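You operate a simulated robot arm through the tools that you are given. There is no shell and no other tool. Be economical: measure what you need, move in short steps, check, and stop when the job is done.

You are at the controls of a simulated two-armed robot. One attempt, no reset.

Task
Drive off, wind station 3 to the yellow block and stand the red-capped bottle on its plate.
Fine: drive off before door 7 opens; free the brake to wind and set it back to hold; leave the door open. Set down upright: small bottle with the red cap.

Only the result counts: the job must be done as asked and must still hold three seconds after the hand-in. Knocking over, shifting, dropping, spilling or breaking anything else fails it. A push-on lid holds only when it is set on centred and level and pressed home; a screw cap is set on level and turned clockwise until tight.

Robot
Two 7-joint arms with two-finger parallel grippers on one trunk, on a base that drives. Base frame: it is fixed to the floor where the robot stands at the start and does not move with it; the origin is under the middle of the robot, x ahead of it, y to its left, z up. Readings come in m, degrees, newtons and seconds.
The left shoulder is at the start at [0.05, 0.187, 1.174], the right one opposite. With the tool pointing down near the work surface each hand reaches from about 0.1 to 0.6 m from the robot's upright axis, wherever it stands, measured 20 degrees to its own side. Places, roughly: brake lever [0.8, -0.1, 0.9]; drive switch [0.7, 0, 1.3]; key panel [0.7, 0, 1.2]; number seven door [0.5, 0.4, 1.4]; small bottle with the red cap (7x7x22 cm) [0.5, 0.3, 0.7]. Payload 3.43 kg a hand.
The tool frame of a hand sits at the grasp point between the pads (the TCP): z along the fingers, y along the line on which they close. The tips reach 0.03 m beyond it. The gripper opens to 0.094 m. The fingers are 0.028 m wide and 0.01 m thick; the gripper's body (0.05 by 0.096 m) begins 0.055 m behind the TCP.
Orientation is told as [roll, pitch, yaw] about the base's x, y, z axes, in that order, counted from this pose: with the fingers straight down and closing along the base's y, the tool's x points along the base's -x, its y along +y and its z along -z.

Tools
- The arms move only by the tool nudge_tool. It takes "left_increments", "right_increments" or both (then of equal length, played together; a hand with none holds still); each is one flat list of numbers, 7 for each row, row after row: the shift along the tool's x, y, z in cm, then the turn, a rotation vector about the tool's x, y, z in degrees, then the closure in counts, from 0 (fully open) to 255 (shut). In form: [tx, ty, tz, rx, ry, rz, grip, tx, ty, tz, rx, ry, rz, grip, ...]. A call has 1 to 8 rows; each row is the pose to reach, as a shift and turn from the pose commanded when the call began, along the tool's axes at that moment. Each row takes 0.2 s and may step no farther than 0.05 m and 8.6 degrees from the row before; otherwise, or with a gripper value out of range, the whole call is refused. Where a pose cannot be reached the arm comes as near as it can. A force on the tool above 70 N (or 10 N above the force at the start of the call, whichever is more), or a blocked arm, ends the call early, and 0.2 s more pass. The fingers move at their own pace (about 0.153 m/s each) and stop on an object; they squeeze with about 38 N. The grip force told is the motor's: it shows also when the fingers shut on nothing. Time passes only in rows, and 0.2 s behind the last, so rows that repeat a pose let the fingers close. It gives the time, the measured TCP pose, the force on the tool (base axes), the opening and the grip force at its end, in the units of the frame above (readings bear some noise), with the torque about the TCP (base axes, N m) and any sound that the robot's microphone picked up.
- Cameras (640 x 400 px; columns grow to the right, rows downward): "scene" is now at [0.125, 0.064, 1.3562]; the picture's right is [0.71, -0.71, 0.00], its down [-0.26, -0.26, -0.93] and it looks along [0.66, 0.66, -0.37] (base axes); focal length 214 px, centre (320, 200). "left" rides on the left gripper at [0.076, -0.014, -0.102] in its tool frame; the picture's right is [0.18, 0.98, 0.00], its down [-0.75, 0.14, -0.64] and it looks along [-0.63, 0.12, 0.77] (tool axes); focal length 243 px, centre (320, 200). "right" rides on the right gripper at [0.076, 0.014, -0.102] in its tool frame; the picture's right is [-0.18, 0.98, 0.00], its down [-0.75, -0.14, -0.64] and it looks along [-0.63, -0.12, 0.77] (tool axes); focal length 243 px, centre (320, 200). There is no depth. A picture from a camera that has moved, and an enlarged one, comes with that camera's place and axes in the base frame and with its lens.
- capture(camera): a new picture of that camera. It takes no simulated time.
- lift_body(by): slides the trunk up (or, below 0, down) by that many m; the arms and the scene camera ride with it, the base frame stays. It gives what a move gives, with no picture.
- base_move(legs): drives the robot by 1 to 6 legs, each [ahead, left, turn to the left] in m, m and degrees, along the robot's own axes; the way and the turn of a leg run together, so that a leg with both is an arc; at most 1.5 m and 180 degrees a leg. The arms and the cameras ride along, it lands a little off, and it stops where it bumps. It gives what a move gives.
- head_to(pan, tilt): turns the head with the scene camera to pan (to the left, within 80 degrees either way) and tilt (down, from -29 to 69), counted from straight ahead of the robot. It gives what a move gives.
- inspect(camera, box): a new picture of the part [left, top, right, bottom] of that camera's present view, enlarged. It takes no simulated time.
- finish_job(): hands the job in; it is judged then, once.

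Go step by step. Nothing tells you exact positions but the pictures and the camera data: compare them with the known pose of the tool, close in by small moves and look again before you grip or let go. The budget is 120 turns and 92 pictures, counting those below and the enlarged ones. Unless the task says otherwise, let go and move clear before handing in, and close with one line.

The tools are called after "Call:" as name(argument=value, ...) on one line, values as JSON. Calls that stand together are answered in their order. nudge_tool: Moves the arms, as the interface text tells. Its arguments: {"type":"object","properties":{"left_increments":{"type":"array","items":{"type":"number"}},"right_increments":{"type":"array","items":{"type":"number"}}},"required":[]} The other tools are called the same way: lift_body (by) slides the trunk up or down; base_move (legs) drives the base; head_to (pan, tilt) turns the head that bears the scene camera; capture (camera) takes a picture; inspect (camera, box) takes an enlarged picture of a part of a camera's view; finish_job () hands the job in.

At the start:

```text
time_s: 0.0
left_eef_pos: [0.481, 0.2902, 0.9988]
left_tcp_rot: [0.0, 0.1, 0.0]
left_ft_force: [-0.9, 0.7, -0.1]
left_ft_torque: [0.03, 0.01, 0.02]
left_gripper_width: 0.094
left_gripper_force: 0.1
right_eef_pos: [0.268, -0.0781, 1.4054]
right_tcp_rot: [0.1, 0.0, 0.0]
right_ft_force: [0.3, -0.6, 0.3]
right_ft_torque: [-0.01, 0.04, 0.0]
right_gripper_width: 0.0941
right_gripper_force: 0.1
trunk travel left (down, up): [-0.389, 0.042]
robot x, y, heading: [0.0023, -0.0018, -0.1]
head pan, tilt: [45.0, 21.8]
```

scene: 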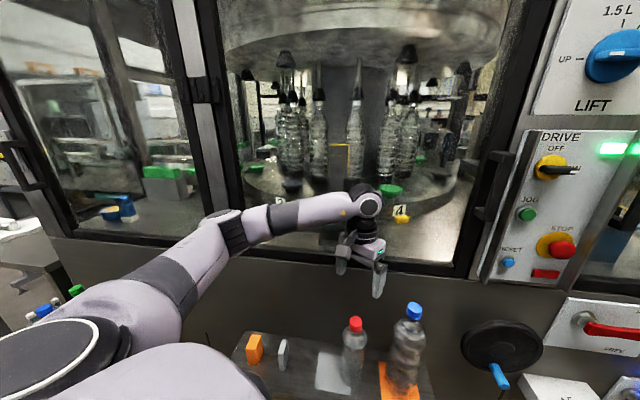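
right: 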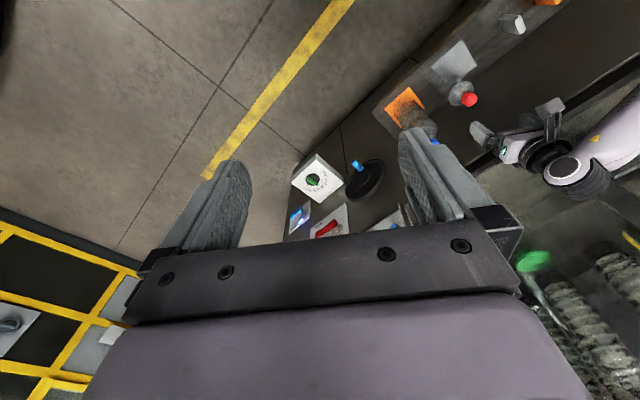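
left: 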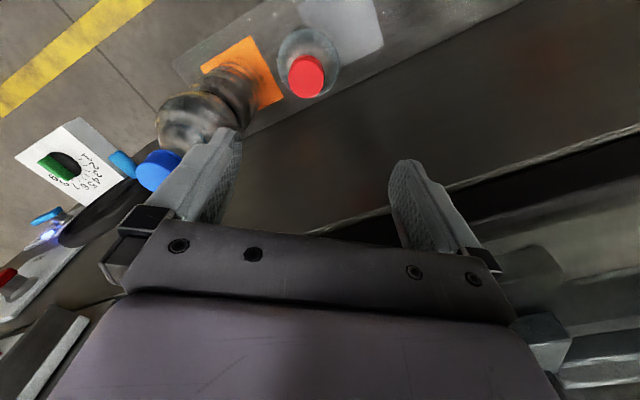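

I see a bottling machine with a control panel on the right, a handwheel, a red brake lever and a shelf with the bottles. I look at the panel and the carousel more closely first.

Call:
head_to(pan=0, tilt=20)

Call:
capture(camera="scene")

Call:
inspect(camera="scene", box=[120, 0, 440, 200])

```text
time_s: 1.1
left_eef_pos: [0.4803, 0.2911, 0.9995]
left_tcp_rot: [0.0, 0.0, 0.0]
left_ft_force: [-0.4, 0.2, -0.3]
left_ft_torque: [0.01, 0.0, 0.0]
left_gripper_width: 0.0938
left_gripper_force: 0.0
right_eef_pos: [0.268, -0.0796, 1.4052]
right_tcp_rot: [0.0, 0.0, 0.0]
right_ft_force: [0.3, 0.3, -0.2]
right_ft_torque: [0.01, -0.01, -0.01]
right_gripper_width: 0.0941
right_gripper_force: 0.0
trunk travel left (down, up): [-0.389, 0.042]
robot x, y, heading: [-0.0007, 0.0011, -0.0]
head pan, tilt: [0.0, 20.0]
```

```text
88 pictures are left
camera scene: at [0.1524, -0.0016, 1.3591], right [0.0, -1.0, 0.0], down [-0.34, 0.0, -0.94], along [0.94, 0.0, -0.34], focal length 214 px, centre (320, 200)
```

scene: 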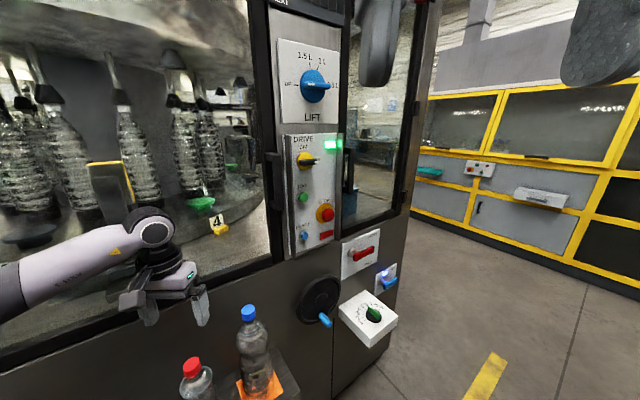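

```text
2.00 times, centred on (280, 100) of scene
camera zoom: at [0.1524, -0.0016, 1.3591], right [0.0, -1.0, 0.0], down [-0.34, 0.0, -0.94], along [0.94, 0.0, -0.34], focal length 429 px, centre (400, 400)
```

zoom: 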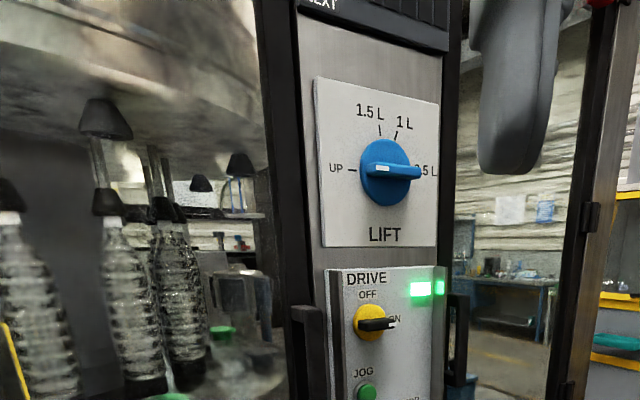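

The drive knob points to ON, and there's something written above the LIFT panel. I zoom in on the signs.

Call:
inspect(camera="scene", box=[270, 120, 420, 260])

Call:
inspect(camera="scene", box=[280, 225, 420, 355])

Call:
head_to(pan=10, tilt=-20)

Call:
capture(camera="scene")

```text
2.86 times, centred on (345, 190) of scene
camera zoom: at [0.1524, -0.0016, 1.3591], right [0.0, -1.0, 0.0], down [-0.34, 0.0, -0.94], along [0.94, 0.0, -0.34], focal length 613 px, centre (249, 229)
```

zoom: 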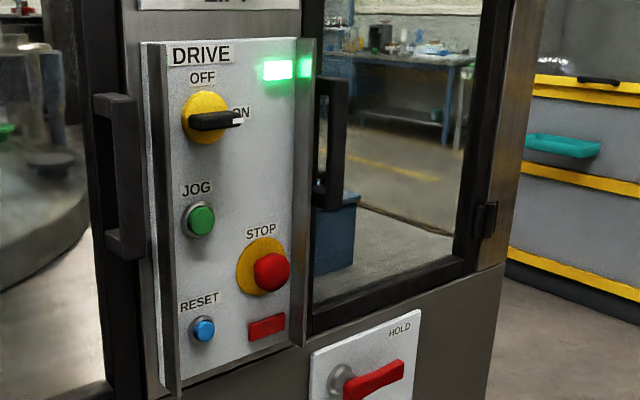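

```text
3.08 times, centred on (350, 290) of scene
camera zoom: at [0.1524, -0.0016, 1.3591], right [0.0, -1.0, 0.0], down [-0.34, 0.0, -0.94], along [0.94, 0.0, -0.34], focal length 660 px, centre (228, -77)
```

zoom: 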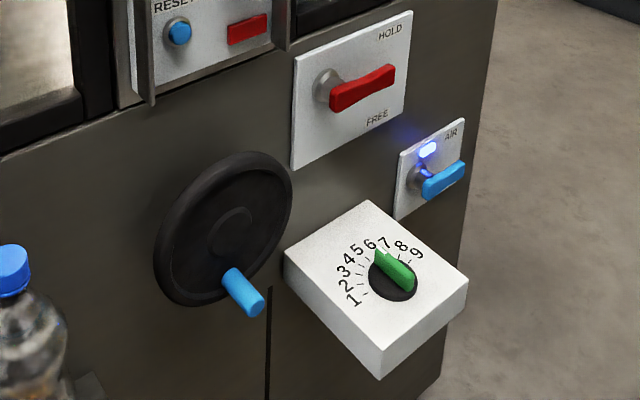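

```text
time_s: 2.2
left_eef_pos: [0.4799, 0.2904, 0.9997]
left_tcp_rot: [0.0, 0.1, 0.0]
left_ft_force: [0.7, -0.5, 0.8]
left_ft_torque: [-0.03, 0.0, 0.02]
left_gripper_width: 0.0941
left_gripper_force: 0.0
right_eef_pos: [0.2678, -0.0785, 1.4054]
right_tcp_rot: [0.0, -0.2, 0.1]
right_ft_force: [0.0, 0.2, 0.0]
right_ft_torque: [0.02, -0.02, 0.02]
right_gripper_width: 0.0939
right_gripper_force: 0.0
trunk travel left (down, up): [-0.389, 0.042]
robot x, y, heading: [-0.001, 0.0004, 0.0]
head pan, tilt: [10.0, -20.0]
```

```text
84 pictures are left
camera scene: at [0.1342, 0.0115, 1.4206], right [0.17, -0.98, 0.0], down [0.34, 0.06, -0.94], along [0.93, 0.16, 0.34], focal length 214 px, centre (320, 200)
```

scene: 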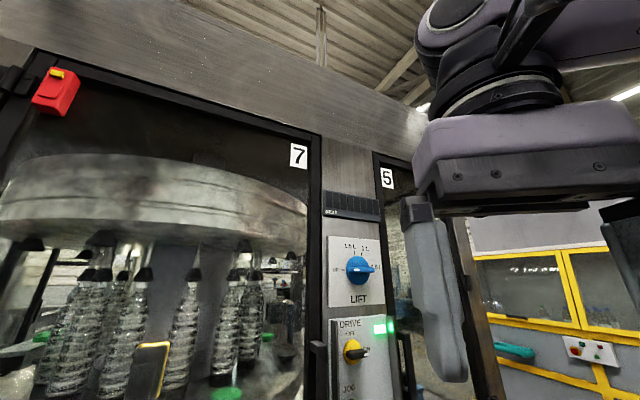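

Door 7 is the large left one with its handle next to the panel. Next I look into the machine at the station plates and the yellow block.

Call:
head_to(pan=40, tilt=15)

Call:
inspect(camera="scene", box=[200, 100, 520, 300])

Call:
capture(camera="scene")

Call:
inspect(camera="scene", box=[340, 160, 460, 240])

```text
time_s: 3.2
left_eef_pos: [0.4799, 0.2904, 1.0002]
left_tcp_rot: [0.0, -0.1, 0.2]
left_ft_force: [1.4, 0.4, 1.0]
left_ft_torque: [-0.02, -0.03, -0.01]
left_gripper_width: 0.0941
left_gripper_force: 0.0
right_eef_pos: [0.2681, -0.0789, 1.4049]
right_tcp_rot: [0.0, 0.1, -0.1]
right_ft_force: [0.1, 0.3, -0.3]
right_ft_torque: [0.01, 0.01, -0.02]
right_gripper_width: 0.094
right_gripper_force: 0.1
trunk travel left (down, up): [-0.389, 0.042]
robot x, y, heading: [-0.0023, 0.0012, 0.1]
head pan, tilt: [40.0, 15.0]
```

```text
2.00 times, centred on (360, 200) of scene
camera zoom: at [0.1309, 0.0583, 1.3673], right [0.64, -0.77, 0.0], down [-0.2, -0.17, -0.97], along [0.74, 0.62, -0.26], focal length 429 px, centre (240, 200)
```

zoom: 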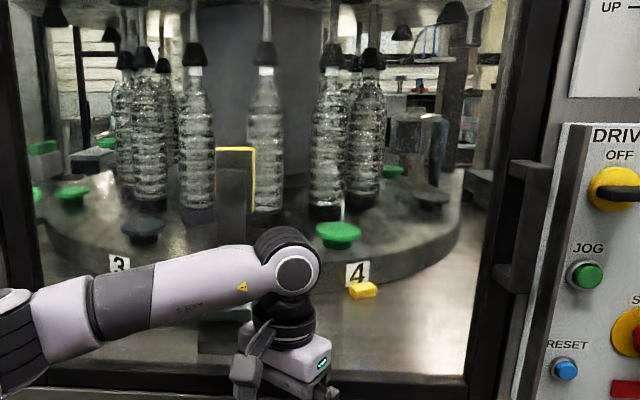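

```text
82 pictures are left
camera scene: at [0.1309, 0.0583, 1.3673], right [0.64, -0.77, 0.0], down [-0.2, -0.17, -0.97], along [0.74, 0.62, -0.26], focal length 214 px, centre (320, 200)
```

scene: 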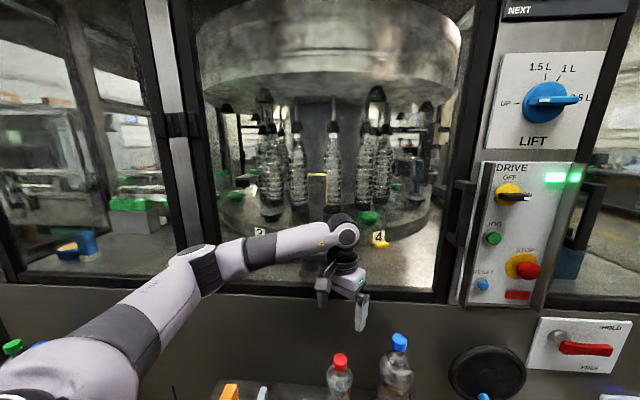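

```text
5.00 times, centred on (400, 200) of scene
camera zoom: at [0.1309, 0.0583, 1.3673], right [0.64, -0.77, 0.0], down [-0.2, -0.17, -0.97], along [0.74, 0.62, -0.26], focal length 1072 px, centre (-80, 200)
```

zoom: 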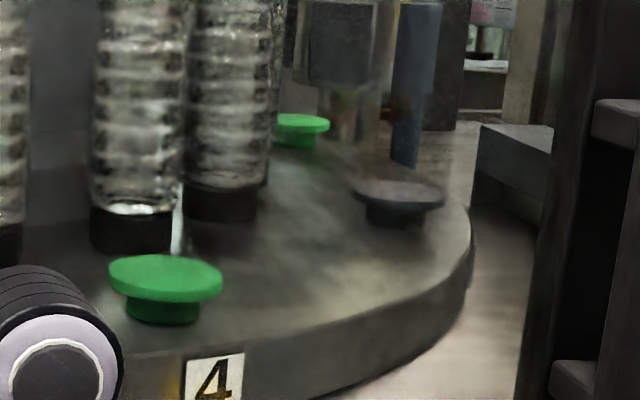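

The 4 tag stands at the yellow block, and station 3 is one step to the left. The front is turned about 32° from me; before turning the base I check the floor and the sides.

Call:
head_to(pan=75, tilt=40)

Call:
capture(camera="scene")

Call:
head_to(pan=15, tilt=60)

Call:
capture(camera="scene")

```text
time_s: 4.2
left_eef_pos: [0.4808, 0.291, 1.0005]
left_tcp_rot: [0.0, 0.0, 0.0]
left_ft_force: [-0.1, 0.4, 0.2]
left_ft_torque: [-0.02, 0.01, 0.0]
left_gripper_width: 0.0939
left_gripper_force: 0.2
right_eef_pos: [0.2676, -0.0779, 1.4057]
right_tcp_rot: [0.0, 0.0, -0.1]
right_ft_force: [0.0, -0.3, -0.6]
right_ft_torque: [0.02, -0.01, 0.02]
right_gripper_width: 0.0937
right_gripper_force: 0.0
trunk travel left (down, up): [-0.389, 0.042]
robot x, y, heading: [-0.0033, 0.0015, 0.3]
head pan, tilt: [75.0, 40.0]
```

```text
80 pictures are left
camera scene: at [0.0814, 0.0804, 1.3278], right [0.97, -0.26, 0.0], down [-0.17, -0.62, -0.77], along [0.2, 0.74, -0.64], focal length 214 px, centre (320, 200)
```

scene: 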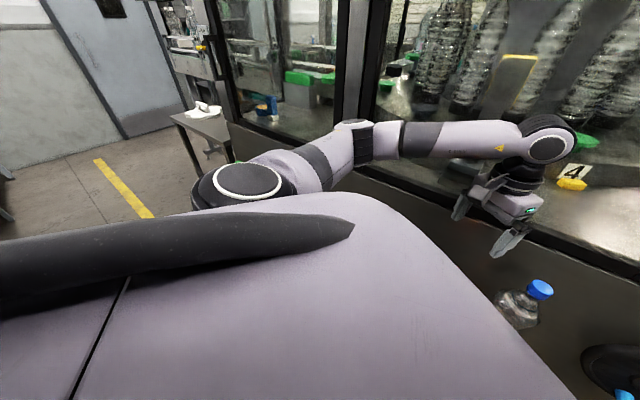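

```text
time_s: 5.5
left_eef_pos: [0.48, 0.2914, 1.0007]
left_tcp_rot: [0.0, 0.0, 0.0]
left_ft_force: [-0.1, -0.6, 0.1]
left_ft_torque: [-0.02, 0.01, 0.03]
left_gripper_width: 0.0938
left_gripper_force: 0.1
right_eef_pos: [0.2674, -0.0783, 1.406]
right_tcp_rot: [0.0, 0.0, -0.1]
right_ft_force: [0.6, 0.3, 0.9]
right_ft_torque: [0.01, -0.02, 0.02]
right_gripper_width: 0.0938
right_gripper_force: 0.0
trunk travel left (down, up): [-0.389, 0.042]
robot x, y, heading: [-0.0, -0.0034, -0.1]
head pan, tilt: [15.0, 60.0]
```

```text
79 pictures are left
camera scene: at [0.1237, 0.0156, 1.301], right [0.26, -0.97, 0.0], down [-0.84, -0.22, -0.5], along [0.48, 0.13, -0.87], focal length 214 px, centre (320, 200)
```

scene: 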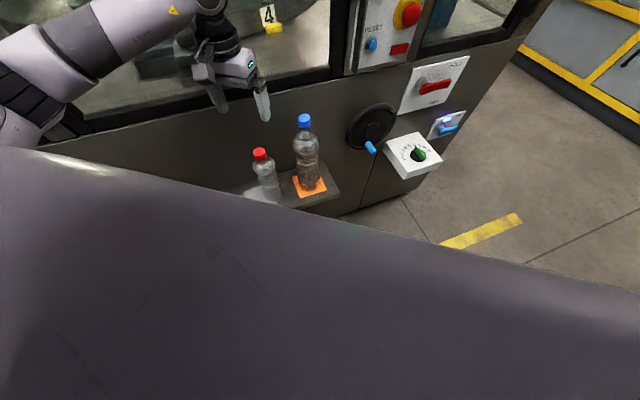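

The floor in front is clear and the shelf hangs on the machine front. I turn left by 32° to face the machine squarely and step a little right.

Call:
base_move(legs=[[0, 0, 32], [0, -0.12, 0]])

Call:
head_to(pan=-20, tilt=22)

Call:
capture(camera="scene")

```text
time_s: 8.8
left_eef_pos: [0.3152, 0.402, 1.0]
left_tcp_rot: [-0.2, 0.1, 32.3]
left_ft_force: [0.2, -0.2, 0.1]
left_ft_torque: [0.01, 0.02, -0.05]
left_gripper_width: 0.094
left_gripper_force: 0.1
right_eef_pos: [0.3322, -0.0243, 1.4054]
right_tcp_rot: [0.1, 0.0, 32.2]
right_ft_force: [0.3, 0.2, -0.4]
right_ft_torque: [0.01, 0.01, 0.0]
right_gripper_width: 0.0939
right_gripper_force: 0.0
trunk travel left (down, up): [-0.389, 0.042]
robot x, y, heading: [0.064, -0.1028, 32.5]
head pan, tilt: [15.0, 60.0]
```

```text
time_s: 9.8
left_eef_pos: [0.3151, 0.4003, 0.9998]
left_tcp_rot: [0.0, 0.0, 32.3]
left_ft_force: [-0.8, 0.0, -0.2]
left_ft_torque: [-0.01, -0.01, -0.02]
left_gripper_width: 0.0939
left_gripper_force: 0.1
right_eef_pos: [0.334, -0.0238, 1.4057]
right_tcp_rot: [0.1, 0.0, 32.3]
right_ft_force: [1.0, 0.3, 0.7]
right_ft_torque: [0.01, 0.02, 0.0]
right_gripper_width: 0.0941
right_gripper_force: 0.1
trunk travel left (down, up): [-0.389, 0.042]
robot x, y, heading: [0.0615, -0.1016, 32.4]
head pan, tilt: [-20.0, 22.0]
```

```text
78 pictures are left
camera scene: at [0.2049, -0.0518, 1.3558], right [0.21, -0.98, 0.0], down [-0.37, -0.08, -0.93], along [0.91, 0.2, -0.38], focal length 214 px, centre (320, 200)
```

scene: 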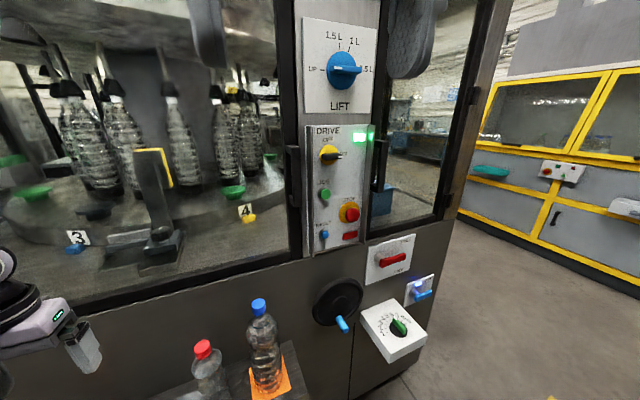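

Triangulating the drive knob from the two views gives about [0.71, 0.03, 1.26], which is 0.62 ahead and 0.23 right of the robot. I bring the right hand in front of it with fingers forward, closing vertically.

Call:
nudge_tool(right_increments=[-2.6, -1.9, 1.7, -4.33, -4.33, 4.33, 0, -5.2, -3.8, 3.5, -8.66, -8.66, 8.66, 0, -7.9, -5.6, 5.2, -13, -13, 13, 0, -10.5, -7.5, 7, -17.3, -17.3, 17.3, 0, -13.1, -9.4, 8.7, -21.65, -21.65, 21.65, 0, -15.7, -11.2, 10.5, -26, -26, 26, 0, -18.4, -13.1, 12.2, -30.3, -30.3, 30.3, 0, -20, -15, 14, -34.6, -34.6, 34.6, 0])

Call:
nudge_tool(right_increments=[0, 0, 0, -4.33, -4.33, 4.33, 0, 0, 0, 0, -8.66, -8.66, 8.66, 0, 0, 0, 0, -13, -13, 13, 0, 0, 0, 0, -17.3, -17.3, 17.3, 0, 0, 0, 0, -21.65, -21.65, 21.65, 0, 0, 0, 0, -26, -26, 26, 0, 0, 0, 0, -30.3, -30.3, 30.3, 0, 0, 0, 0, -34.6, -34.6, 34.6, 0])

Call:
capture(camera="scene")

Call:
capture(camera="right")

```text
time_s: 11.6
left_eef_pos: [0.3151, 0.4008, 0.9996]
left_tcp_rot: [0.1, -0.1, 32.1]
left_ft_force: [0.0, -0.8, 0.4]
left_ft_torque: [0.0, -0.01, -0.02]
left_gripper_width: 0.094
left_gripper_force: 0.1
right_eef_pos: [0.5797, -0.0464, 1.2676]
right_tcp_rot: [45.2, -19.5, -12.9]
right_ft_force: [-0.1, 0.0, 0.5]
right_ft_torque: [0.0, 0.01, 0.01]
right_gripper_width: 0.0943
right_gripper_force: 0.0
trunk travel left (down, up): [-0.389, 0.042]
robot x, y, heading: [0.0663, -0.0984, 32.7]
head pan, tilt: [-20.0, 22.0]
```

```text
time_s: 13.4
left_eef_pos: [0.3156, 0.4016, 1.0004]
left_tcp_rot: [0.0, 0.0, 32.2]
left_ft_force: [0.7, 1.0, -0.1]
left_ft_torque: [-0.01, -0.02, -0.01]
left_gripper_width: 0.0938
left_gripper_force: 0.1
right_eef_pos: [0.5823, -0.0453, 1.2663]
right_tcp_rot: [90.2, -0.1, -57.9]
right_ft_force: [0.2, 0.2, -0.9]
right_ft_torque: [-0.01, -0.01, 0.01]
right_gripper_width: 0.094
right_gripper_force: 0.0
trunk travel left (down, up): [-0.389, 0.042]
robot x, y, heading: [0.0633, -0.104, 32.5]
head pan, tilt: [-20.0, 22.0]
```

```text
77 pictures are left
camera scene: at [0.205, -0.0517, 1.3559], right [0.21, -0.98, 0.0], down [-0.37, -0.08, -0.93], along [0.91, 0.2, -0.37], focal length 214 px, centre (320, 200)
```

scene: 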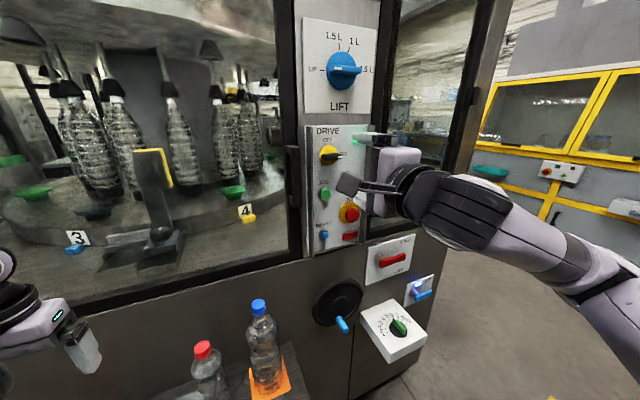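

```text
76 pictures are left
camera right: at [0.4543, -0.0353, 1.2803], right [0.1, -0.16, 0.98], down [-0.14, -0.98, -0.14], along [0.99, -0.12, -0.12], focal length 243 px, centre (320, 200)
```

right: 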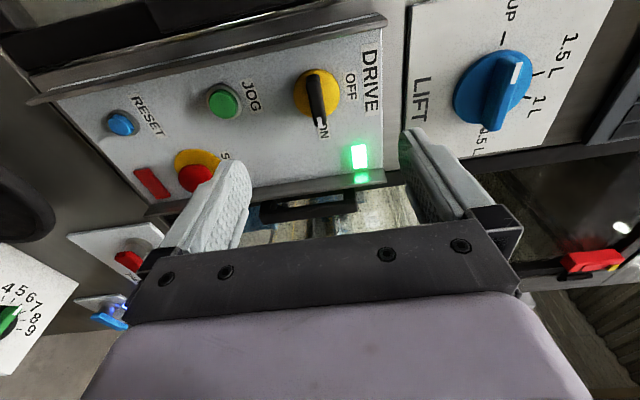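

The knob lies about 1.4 cm left of the tool axis and at the right height. I close the fingers partly, shift left and approach.

Call:
nudge_tool(right_increments=[0.7, 0, 2, 0, 0, 0, 120, 1.3, 0, 4, 0, 0, 0, 120, 1.3, 0, 6, 0, 0, 0, 120])

Call:
capture(camera="right")

Call:
inspect(camera="scene", box=[290, 110, 430, 250])

```text
time_s: 14.2
left_eef_pos: [0.3153, 0.4013, 0.9998]
left_tcp_rot: [0.0, 0.0, 32.3]
left_ft_force: [0.0, 0.5, 0.0]
left_ft_torque: [-0.01, -0.01, 0.01]
left_gripper_width: 0.094
left_gripper_force: 0.1
right_eef_pos: [0.6235, -0.0004, 1.2654]
right_tcp_rot: [89.9, -0.1, -57.7]
right_ft_force: [0.9, -0.8, -0.4]
right_ft_torque: [0.0, -0.02, 0.02]
right_gripper_width: 0.0497
right_gripper_force: 0.0
trunk travel left (down, up): [-0.389, 0.042]
robot x, y, heading: [0.0632, -0.1024, 32.3]
head pan, tilt: [-20.0, 22.0]
```

```text
75 pictures are left
camera right: at [0.4968, 0.0091, 1.2805], right [0.1, -0.15, 0.98], down [-0.14, -0.98, -0.14], along [0.99, -0.12, -0.12], focal length 243 px, centre (320, 200)
```

right: 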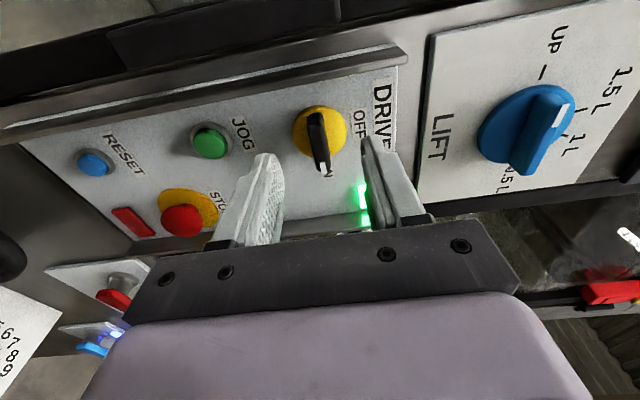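

```text
2.86 times, centred on (360, 180) of scene
camera zoom: at [0.205, -0.0518, 1.3558], right [0.21, -0.98, 0.0], down [-0.37, -0.08, -0.93], along [0.91, 0.2, -0.37], focal length 613 px, centre (206, 257)
```

zoom: 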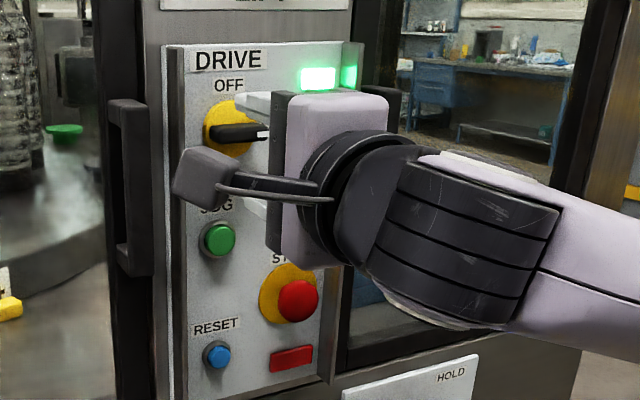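

The knob sits between the fingers in height. I go on forward in small steps, a little to the right.

Call:
nudge_tool(right_increments=[-0.3, -0.1, 1, 0, 0, 0, 120, -0.6, -0.1, 2, 0, 0, 0, 120, -0.6, -0.1, 3, 0, 0, 0, 120, -0.6, -0.1, 4, 0, 0, 0, 120])

Call:
capture(camera="right")

Call:
inspect(camera="scene", box=[290, 110, 430, 250])

```text
time_s: 15.2
left_eef_pos: [0.3159, 0.4013, 1.0001]
left_tcp_rot: [0.0, 0.0, 32.3]
left_ft_force: [-0.4, 0.2, -0.5]
left_ft_torque: [0.02, 0.0, 0.0]
left_gripper_width: 0.0941
left_gripper_force: 0.0
right_eef_pos: [0.6623, 0.0153, 1.2648]
right_tcp_rot: [89.9, -0.1, -57.8]
right_ft_force: [0.1, 0.4, 0.3]
right_ft_torque: [0.02, -0.01, 0.03]
right_gripper_width: 0.05
right_gripper_force: 0.0
trunk travel left (down, up): [-0.389, 0.042]
robot x, y, heading: [0.0626, -0.1013, 32.4]
head pan, tilt: [-20.0, 22.0]
```

```text
73 pictures are left
camera right: at [0.5344, 0.0248, 1.2791], right [0.1, -0.15, 0.98], down [-0.14, -0.98, -0.14], along [0.99, -0.12, -0.12], focal length 243 px, centre (320, 200)
```

right: 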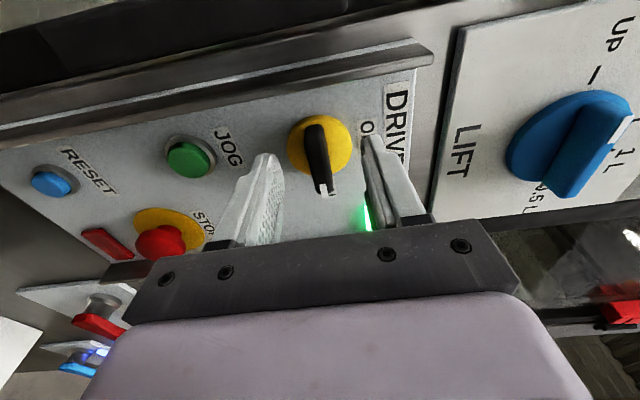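

```text
2.86 times, centred on (360, 180) of scene
camera zoom: at [0.2049, -0.0519, 1.3558], right [0.21, -0.98, 0.0], down [-0.37, -0.08, -0.93], along [0.91, 0.2, -0.37], focal length 613 px, centre (206, 257)
```

zoom: 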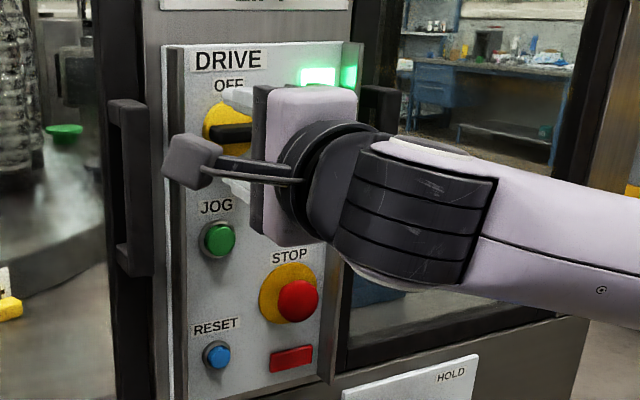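

The bar is on the tool axis and roughly 1.5 cm beyond the tips. I go 2.5 cm further.

Call:
nudge_tool(right_increments=[0, -0.1, 1, 0, 0, 0, 120, 0, -0.1, 2, 0, 0, 0, 120, 0, -0.1, 2.7, 0, 0, 0, 120])

Call:
capture(camera="right")

```text
time_s: 16.0
left_eef_pos: [0.3149, 0.4018, 1.0]
left_tcp_rot: [0.1, -0.1, 32.3]
left_ft_force: [0.5, 0.1, 0.0]
left_ft_torque: [0.0, -0.02, -0.02]
left_gripper_width: 0.0942
left_gripper_force: 0.1
right_eef_pos: [0.6842, 0.029, 1.2627]
right_tcp_rot: [89.8, -0.1, -57.8]
right_ft_force: [0.7, -1.2, -0.7]
right_ft_torque: [-0.04, 0.03, 0.04]
right_gripper_width: 0.0495
right_gripper_force: 0.0
trunk travel left (down, up): [-0.389, 0.042]
robot x, y, heading: [0.0669, -0.1028, 32.6]
head pan, tilt: [-20.0, 22.0]
```

```text
71 pictures are left
camera right: at [0.5574, 0.039, 1.2779], right [0.1, -0.15, 0.98], down [-0.14, -0.98, -0.14], along [0.99, -0.12, -0.12], focal length 243 px, centre (320, 200)
```

right: 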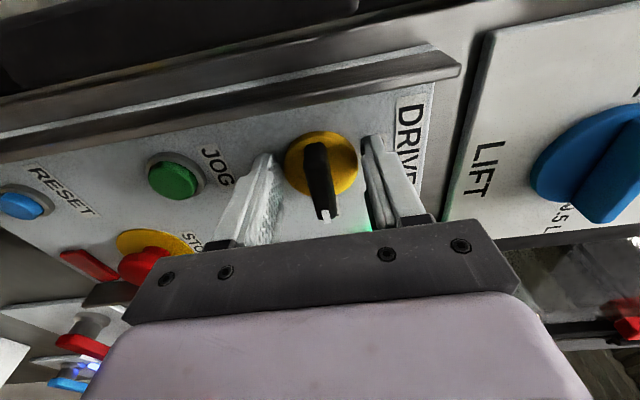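

The bar is between the fingers. I close to grip it.

Call:
nudge_tool(right_increments=[0, 0, 0, 0, 0, 0, 255, 0, 0, 0, 0, 0, 0, 255])

Call:
capture(camera="right")

```text
time_s: 16.6
left_eef_pos: [0.3158, 0.4017, 0.9994]
left_tcp_rot: [0.0, 0.1, 32.3]
left_ft_force: [-0.1, 0.5, -0.8]
left_ft_torque: [0.01, 0.0, -0.02]
left_gripper_width: 0.0938
left_gripper_force: 0.0
right_eef_pos: [0.6848, 0.0297, 1.2626]
right_tcp_rot: [89.8, 0.1, -57.7]
right_ft_force: [-0.9, 0.0, -3.4]
right_ft_torque: [-0.1, 0.21, -0.24]
right_gripper_width: 0.0443
right_gripper_force: 45.3
trunk travel left (down, up): [-0.389, 0.042]
robot x, y, heading: [0.0648, -0.1028, 32.4]
head pan, tilt: [-20.0, 22.0]
```

```text
70 pictures are left
camera right: at [0.5574, 0.0389, 1.2774], right [0.1, -0.15, 0.98], down [-0.14, -0.98, -0.14], along [0.98, -0.12, -0.12], focal length 243 px, centre (320, 200)
```

right: 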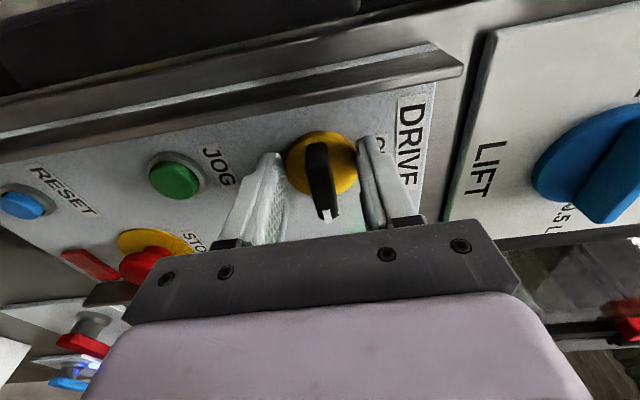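

The fingers stopped at 44 mm, so they are on the round yellow collar and not the bar. I open, back off about 1.2 cm and close again.

Call:
nudge_tool(right_increments=[0, 0, 0, 0, 0, 0, 100, 0, 0, -0.7, 0, 0, 0, 110, 0, 0, -1.3, 0, 0, 0, 130, 0, 0, -1.3, 0, 0, 0, 255, 0, 0, -1.3, 0, 0, 0, 255])

Call:
capture(camera="right")

```text
time_s: 17.8
left_eef_pos: [0.3155, 0.4013, 0.9992]
left_tcp_rot: [0.0, 0.0, 32.2]
left_ft_force: [0.5, 0.7, 0.6]
left_ft_torque: [-0.02, -0.05, -0.02]
left_gripper_width: 0.0939
left_gripper_force: 0.1
right_eef_pos: [0.6742, 0.0223, 1.2629]
right_tcp_rot: [89.8, 0.0, -57.7]
right_ft_force: [-4.5, -2.4, -7.1]
right_ft_torque: [0.13, -0.03, -0.26]
right_gripper_width: 0.0127
right_gripper_force: 44.7
trunk travel left (down, up): [-0.389, 0.042]
robot x, y, heading: [0.066, -0.1017, 32.2]
head pan, tilt: [-20.0, 22.0]
```

```text
69 pictures are left
camera right: at [0.5465, 0.032, 1.2774], right [0.1, -0.15, 0.98], down [-0.14, -0.98, -0.14], along [0.98, -0.12, -0.12], focal length 243 px, centre (320, 200)
```

right: 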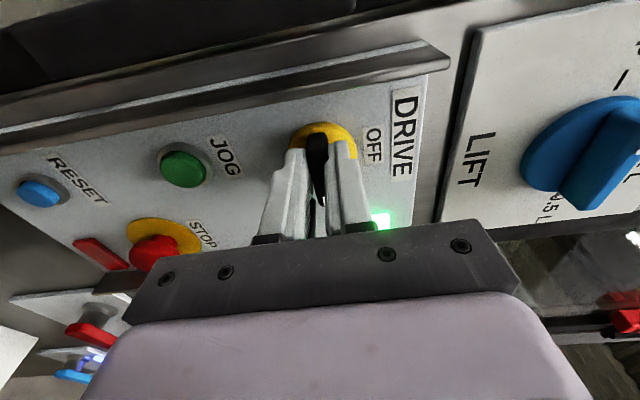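

The bar is held at 12.7 mm. I loosen slightly and turn counter-clockwise toward OFF.

Call:
nudge_tool(right_increments=[0, 0, 0, 0, 0, 0, 214, 0, 0, 0, 0, 0, -8.5, 214, 0, 0, 0, 0, 0, -17, 214, 0, 0, 0, 0, 0, -25.5, 214, 0, 0, 0, 0, 0, -34, 214, 0, 0, 0, 0, 0, -42.5, 214, 0, 0, 0, 0, 0, -51, 214, 0, 0, 0, 0, 0, -59.5, 214])

Call:
capture(camera="right")

```text
time_s: 19.6
left_eef_pos: [0.3175, 0.4006, 1.0003]
left_tcp_rot: [0.1, 0.0, 32.2]
left_ft_force: [0.0, -0.1, -0.4]
left_ft_torque: [-0.02, 0.0, 0.03]
left_gripper_width: 0.094
left_gripper_force: 0.0
right_eef_pos: [0.677, 0.0209, 1.2607]
right_tcp_rot: [89.7, -59.6, -57.6]
right_ft_force: [5.9, -7.5, -11.7]
right_ft_torque: [-0.03, 0.11, -0.2]
right_gripper_width: 0.023
right_gripper_force: 6.8
trunk travel left (down, up): [-0.389, 0.042]
robot x, y, heading: [0.0614, -0.1024, 32.2]
head pan, tilt: [-20.0, 22.0]
```

```text
68 pictures are left
camera right: at [0.5628, 0.0091, 1.2042], right [-0.4, 0.64, 0.66], down [-0.28, -0.77, 0.58], along [0.87, 0.05, 0.48], focal length 243 px, centre (320, 200)
```

right: 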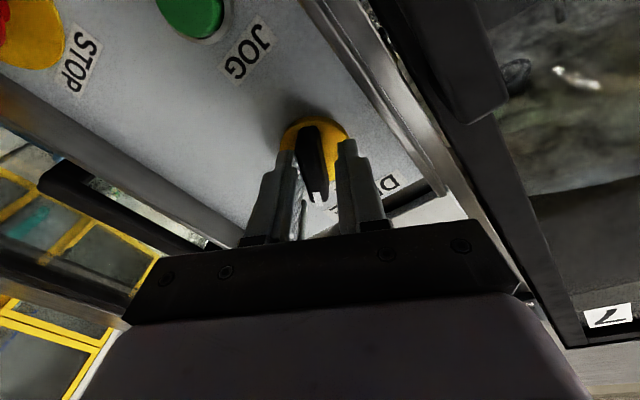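

The knob turns along. I turn the rest with a slight overshoot.

Call:
nudge_tool(right_increments=[0, 0, 0, 0, 0, -8.5, 220, 0, 0, 0, 0, 0, -17, 225, 0, 0, 0, 0, 0, -25.5, 230, 0, 0, 0, 0, 0, -33, 235, 0, 0, 0, 0, 0, -37, 235])

Call:
capture(camera="right")

Call:
inspect(camera="scene", box=[290, 110, 430, 250])

```text
time_s: 20.8
left_eef_pos: [0.3176, 0.4, 0.9993]
left_tcp_rot: [0.3, 0.2, 32.3]
left_ft_force: [0.4, -0.4, 0.5]
left_ft_torque: [-0.01, 0.02, 0.01]
left_gripper_width: 0.0941
left_gripper_force: 0.0
right_eef_pos: [0.6802, 0.017, 1.2623]
right_tcp_rot: [-88.8, -83.5, 120.6]
right_ft_force: [12.6, -17.9, -7.3]
right_ft_torque: [0.35, 0.16, -0.36]
right_gripper_width: 0.0197
right_gripper_force: 10.6
trunk travel left (down, up): [-0.389, 0.042]
robot x, y, heading: [0.063, -0.1001, 32.4]
head pan, tilt: [-20.0, 22.0]
```

```text
67 pictures are left
camera right: at [0.5885, -0.0323, 1.1858], right [-0.52, 0.85, 0.07], down [-0.51, -0.38, 0.77], along [0.68, 0.36, 0.64], focal length 243 px, centre (320, 200)
```

right: 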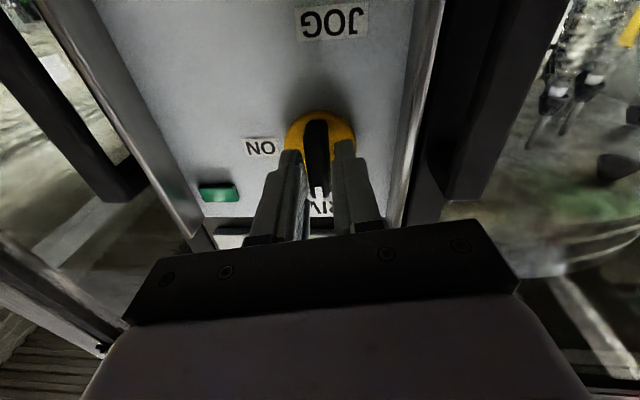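

```text
2.86 times, centred on (360, 180) of scene
camera zoom: at [0.2078, -0.0551, 1.3556], right [0.21, -0.98, 0.0], down [-0.37, -0.08, -0.93], along [0.91, 0.2, -0.38], focal length 613 px, centre (206, 257)
```

zoom: 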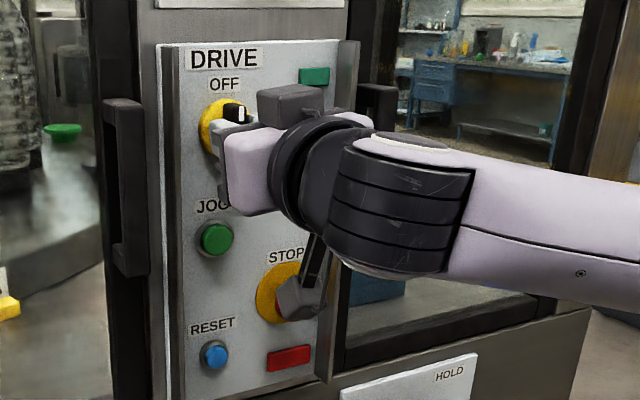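

The lamp went out and the knob points to OFF. I open and back straight off.

Call:
nudge_tool(right_increments=[0, 0, 0, 0, 0, 0, 170, 0, 0, 0, 0, 0, 0, 150, 0, 0, -3, 0, 0, 0, 150, 0, 0, -6, 0, 0, 0, 150, 0, 0, -10, 0, 0, 0, 150, 0, 0, -14, 0, 0, 0, 150])

Call:
capture(camera="scene")

Call:
inspect(camera="scene", box=[300, 220, 450, 380])

```text
time_s: 22.2
left_eef_pos: [0.3149, 0.4024, 1.0002]
left_tcp_rot: [0.0, 0.0, 32.3]
left_ft_force: [0.8, -0.8, -0.6]
left_ft_torque: [0.03, 0.0, 0.01]
left_gripper_width: 0.0945
left_gripper_force: 0.2
right_eef_pos: [0.5549, -0.0534, 1.2631]
right_tcp_rot: [-89.3, -83.4, 121.7]
right_ft_force: [-0.2, -0.3, 0.2]
right_ft_torque: [0.0, 0.01, -0.02]
right_gripper_width: 0.0383
right_gripper_force: 0.1
trunk travel left (down, up): [-0.389, 0.042]
robot x, y, heading: [0.063, -0.1032, 32.1]
head pan, tilt: [-20.0, 22.0]
```

```text
65 pictures are left
camera scene: at [0.2046, -0.0522, 1.3559], right [0.21, -0.98, 0.0], down [-0.37, -0.08, -0.93], along [0.91, 0.2, -0.37], focal length 214 px, centre (320, 200)
```

scene: 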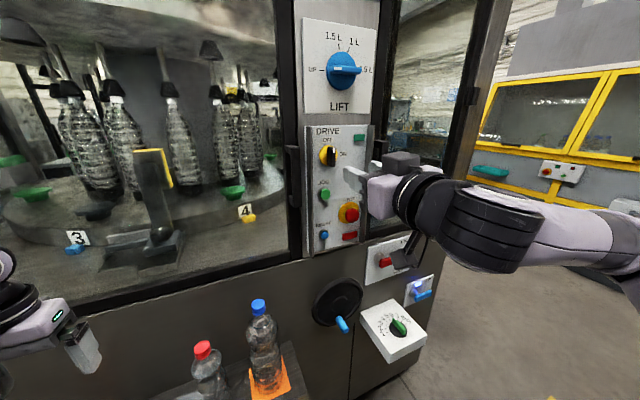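

```text
2.50 times, centred on (375, 300) of scene
camera zoom: at [0.2046, -0.0522, 1.3559], right [0.21, -0.98, 0.0], down [-0.37, -0.08, -0.93], along [0.91, 0.2, -0.37], focal length 536 px, centre (182, -50)
```

zoom: 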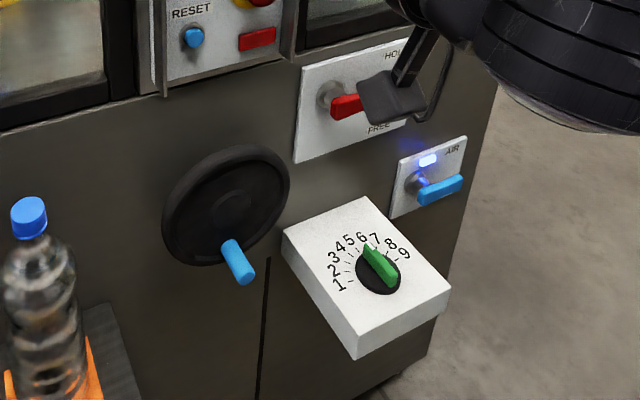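

The drive is off. Now the brake lever, whose pivot is at about [0.81, -0.12, 0.92] and which lies horizontal pointing right. I swing the hand back to the camera-left pose and move it right and down.

Call:
nudge_tool(right_increments=[2, -1.5, 0, 0, 0, 8.5, 200, 4, -3, 0, 0, 0, 17, 255, 6, -4.5, 0, 0, 0, 25.5, 255, 8, -6, 0, 0, 0, 34, 255, 10, -7.5, 0, 0, 0, 42.5, 255, 12, -9, 0, 0, 0, 51, 255, 14, -10.5, 0, 0, 0, 59.5, 255, 16, -12, 0, 0, 0, 68, 255])

Call:
nudge_tool(right_increments=[0, 0, 0, 0, 0, 8.5, 255, 0, 0, 0, 0, 0, 17, 255, 0, 0, 0, 0, 0, 25.5, 255, 0, 0, 0, 0, 0, 29, 255])

Call:
capture(camera="right")

Call:
capture(camera="scene")

```text
time_s: 24.0
left_eef_pos: [0.3161, 0.4014, 0.9995]
left_tcp_rot: [0.0, 0.0, 32.3]
left_ft_force: [-0.2, -0.5, 0.1]
left_ft_torque: [0.01, -0.03, 0.0]
left_gripper_width: 0.094
left_gripper_force: 0.1
right_eef_pos: [0.6277, -0.1712, 1.1189]
right_tcp_rot: [90.0, -28.5, -57.7]
right_ft_force: [0.5, -1.0, 0.8]
right_ft_torque: [0.02, -0.02, 0.03]
right_gripper_width: 0.0
right_gripper_force: 33.4
right hand out of reach, approached as far as the arm can: row 1, 2, 3, 4, 5, 6
trunk travel left (down, up): [-0.389, 0.042]
robot x, y, heading: [0.0631, -0.1024, 32.5]
head pan, tilt: [-20.0, 22.0]
```

```text
time_s: 25.0
left_eef_pos: [0.3148, 0.4022, 0.9985]
left_tcp_rot: [0.0, 0.0, 32.3]
left_ft_force: [0.0, 0.6, 0.0]
left_ft_torque: [0.03, -0.01, 0.0]
left_gripper_width: 0.094
left_gripper_force: 0.1
right_eef_pos: [0.6292, -0.1687, 1.1173]
right_tcp_rot: [89.9, 0.6, -57.7]
right_ft_force: [-0.6, 0.1, 0.3]
right_ft_torque: [-0.02, 0.04, 0.0]
right_gripper_width: 0.0
right_gripper_force: 33.0
trunk travel left (down, up): [-0.389, 0.042]
robot x, y, heading: [0.0634, -0.1024, 32.1]
head pan, tilt: [-20.0, 22.0]
```

```text
63 pictures are left
camera right: at [0.5012, -0.1599, 1.1338], right [0.1, -0.16, 0.98], down [-0.14, -0.98, -0.15], along [0.98, -0.12, -0.13], focal length 243 px, centre (320, 200)
```

right: 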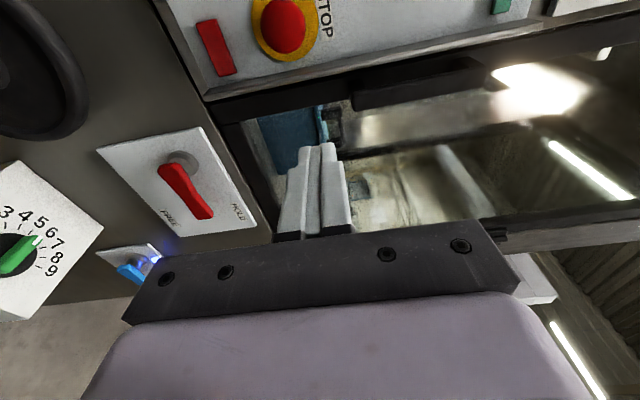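

```text
62 pictures are left
camera scene: at [0.2049, -0.0519, 1.3559], right [0.21, -0.98, 0.0], down [-0.37, -0.08, -0.93], along [0.91, 0.2, -0.37], focal length 214 px, centre (320, 200)
```

scene: 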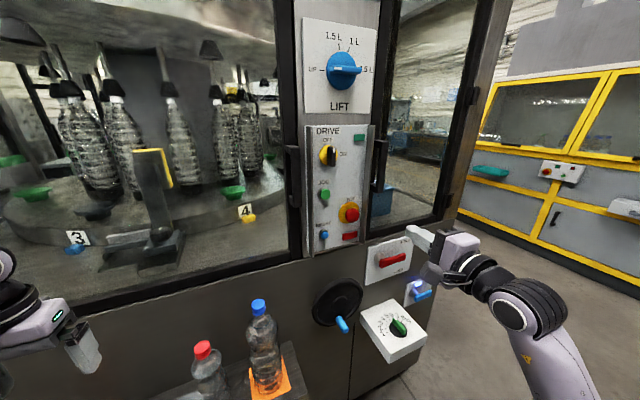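

Lever tip is estimated at robot-frame (0.575, -0.47, 0.94). I bring the closed fingertips above it and then forward.

Call:
nudge_tool(right_increments=[-2.5, -2.7, 0, 0, 0, 0, 255, -5, -5.4, 0, 0, 0, 0, 255, -7.5, -8.2, 0, 0, 0, 0, 255, -9.7, -11, 0, 0, 0, 0, 255, -9.7, -11, 4, 0, 0, 0, 255, -9.7, -11, 8, 0, 0, 0, 255])

Call:
capture(camera="right")

Call:
inspect(camera="scene", box=[330, 200, 470, 340])

```text
time_s: 26.4
left_eef_pos: [0.3158, 0.4024, 0.9992]
left_tcp_rot: [0.0, 0.0, 32.3]
left_ft_force: [-0.9, -0.1, -0.5]
left_ft_torque: [-0.01, -0.02, -0.01]
left_gripper_width: 0.0941
left_gripper_force: 0.1
right_eef_pos: [0.7488, -0.2085, 1.0079]
right_tcp_rot: [89.8, 0.4, -57.6]
right_ft_force: [-0.3, 0.4, -0.5]
right_ft_torque: [-0.01, -0.01, 0.0]
right_gripper_width: 0.0
right_gripper_force: 33.7
trunk travel left (down, up): [-0.389, 0.042]
robot x, y, heading: [0.0635, -0.0998, 31.9]
head pan, tilt: [-20.0, 22.0]
```

```text
61 pictures are left
camera right: at [0.6212, -0.1993, 1.023], right [0.1, -0.16, 0.98], down [-0.14, -0.98, -0.15], along [0.98, -0.12, -0.12], focal length 243 px, centre (320, 200)
```

right: 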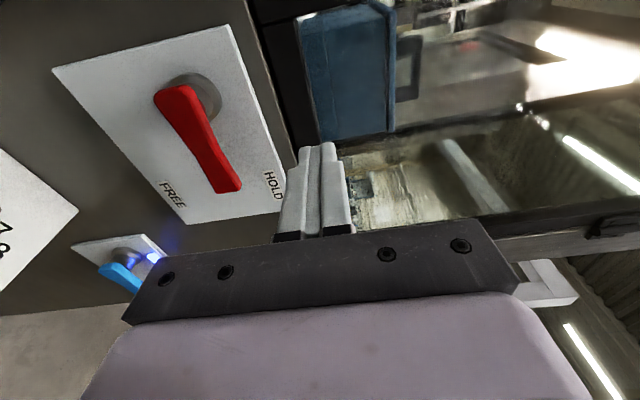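

```text
2.86 times, centred on (400, 270) of scene
camera zoom: at [0.2053, -0.0517, 1.3558], right [0.21, -0.98, 0.0], down [-0.37, -0.08, -0.93], along [0.91, 0.2, -0.38], focal length 613 px, centre (91, 0)
```

zoom: 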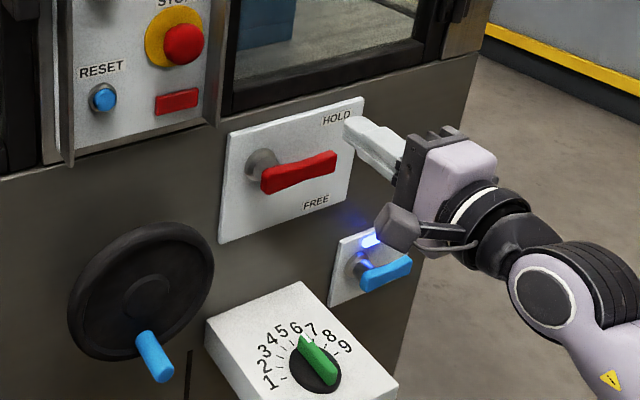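

I advance 2.5 cm so the finger lies over the lever, then press down to the first 30° and look.

Call:
nudge_tool(right_increments=[0, 0, 2.5, 0, 0, 0, 255, 0, -2, 2.5, 0, 0, 0, 255, 0, -4, 2.5, 0, 0, 0, 255, -0.2, -6, 2.5, 0, 0, 0, 255, -0.3, -7.5, 2.5, 0, 0, 0, 255])

Call:
capture(camera="right")

Call:
inspect(camera="scene", box=[330, 200, 470, 340])

```text
time_s: 27.6
left_eef_pos: [0.3146, 0.401, 1.0001]
left_tcp_rot: [-0.1, 0.1, 32.3]
left_ft_force: [0.4, 0.4, 1.0]
left_ft_torque: [0.0, 0.03, -0.02]
left_gripper_width: 0.094
left_gripper_force: 0.1
right_eef_pos: [0.7709, -0.1976, 0.9328]
right_tcp_rot: [90.0, 0.5, -57.7]
right_ft_force: [-0.2, -0.4, -0.1]
right_ft_torque: [-0.04, -0.02, 0.01]
right_gripper_width: 0.0
right_gripper_force: 33.0
trunk travel left (down, up): [-0.389, 0.042]
robot x, y, heading: [0.063, -0.103, 32.4]
head pan, tilt: [-20.0, 22.0]
```

```text
59 pictures are left
camera right: at [0.6435, -0.1877, 0.9484], right [0.1, -0.16, 0.98], down [-0.14, -0.98, -0.15], along [0.98, -0.12, -0.12], focal length 243 px, centre (320, 200)
```

right: 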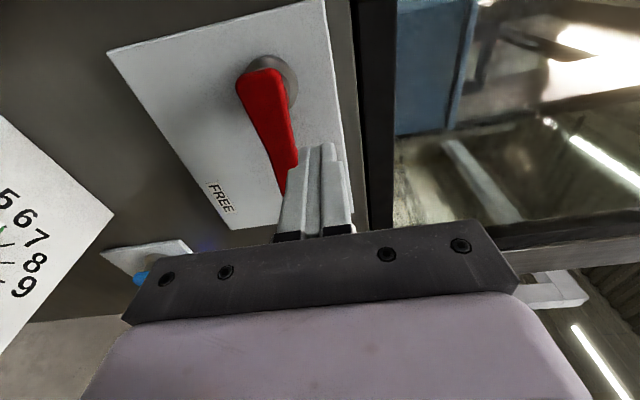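

```text
2.86 times, centred on (400, 270) of scene
camera zoom: at [0.2049, -0.052, 1.3559], right [0.21, -0.98, 0.0], down [-0.37, -0.08, -0.93], along [0.91, 0.2, -0.37], focal length 613 px, centre (91, 0)
```

zoom: 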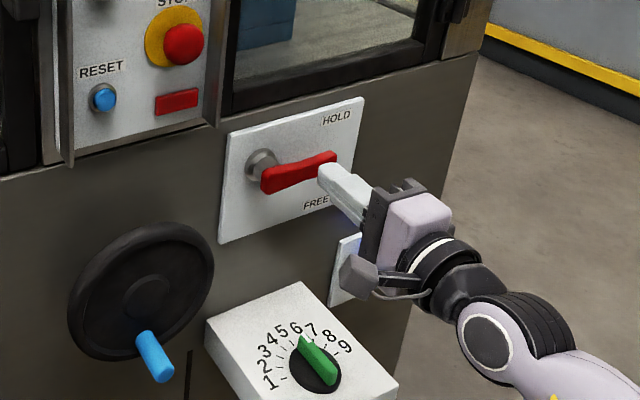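

The fingertips passed in front of the lever, which is deeper than I thought. I go back up, forward 2.5 cm and a bit left, then press again.

Call:
nudge_tool(right_increments=[0, 2.5, 0, 0, 0, 0, 255, 0.8, 5, 0, 0, 0, 0, 255, 0.8, 5, 1.3, 0, 0, 0, 255, 0.8, 5, 2.5, 0, 0, 0, 255, 0.8, 3, 2.5, 0, 0, 0, 255, 0.8, 1.5, 2.5, 0, 0, 0, 255, 0.7, 0, 2.5, 0, 0, 0, 255])

Call:
inspect(camera="scene", box=[330, 200, 470, 340])

Call:
capture(camera="right")

```text
time_s: 29.2
left_eef_pos: [0.3153, 0.4021, 1.0004]
left_tcp_rot: [0.1, 0.0, 32.3]
left_ft_force: [-0.6, 0.0, -0.7]
left_ft_torque: [-0.03, -0.01, -0.04]
left_gripper_width: 0.0941
left_gripper_force: 0.1
right_eef_pos: [0.7891, -0.1777, 0.9308]
right_tcp_rot: [89.9, 0.4, -57.7]
right_ft_force: [0.5, 0.1, 0.8]
right_ft_torque: [0.02, 0.04, -0.01]
right_gripper_width: 0.0
right_gripper_force: 33.0
trunk travel left (down, up): [-0.389, 0.042]
robot x, y, heading: [0.0633, -0.1018, 32.3]
head pan, tilt: [-20.0, 22.0]
```

```text
2.86 times, centred on (400, 270) of scene
camera zoom: at [0.205, -0.052, 1.3559], right [0.21, -0.98, 0.0], down [-0.37, -0.08, -0.93], along [0.91, 0.2, -0.37], focal length 613 px, centre (91, 0)
```

zoom: 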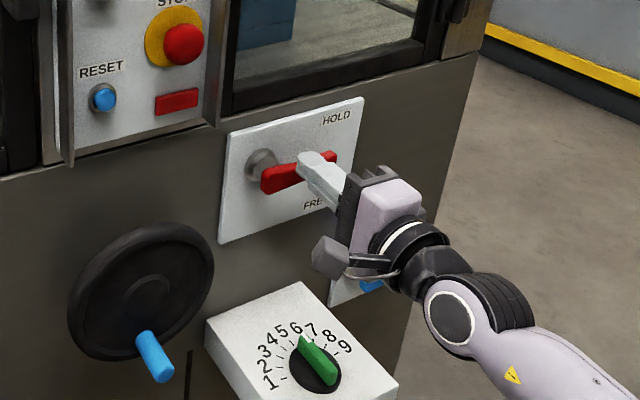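

```text
56 pictures are left
camera right: at [0.6611, -0.1677, 0.9476], right [0.1, -0.16, 0.98], down [-0.14, -0.98, -0.15], along [0.98, -0.12, -0.12], focal length 243 px, centre (320, 200)
```

right: 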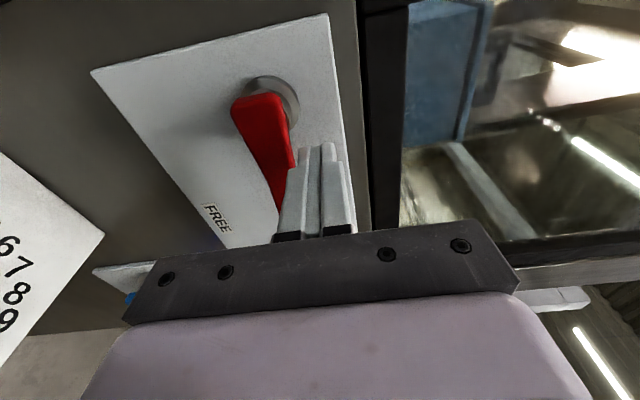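

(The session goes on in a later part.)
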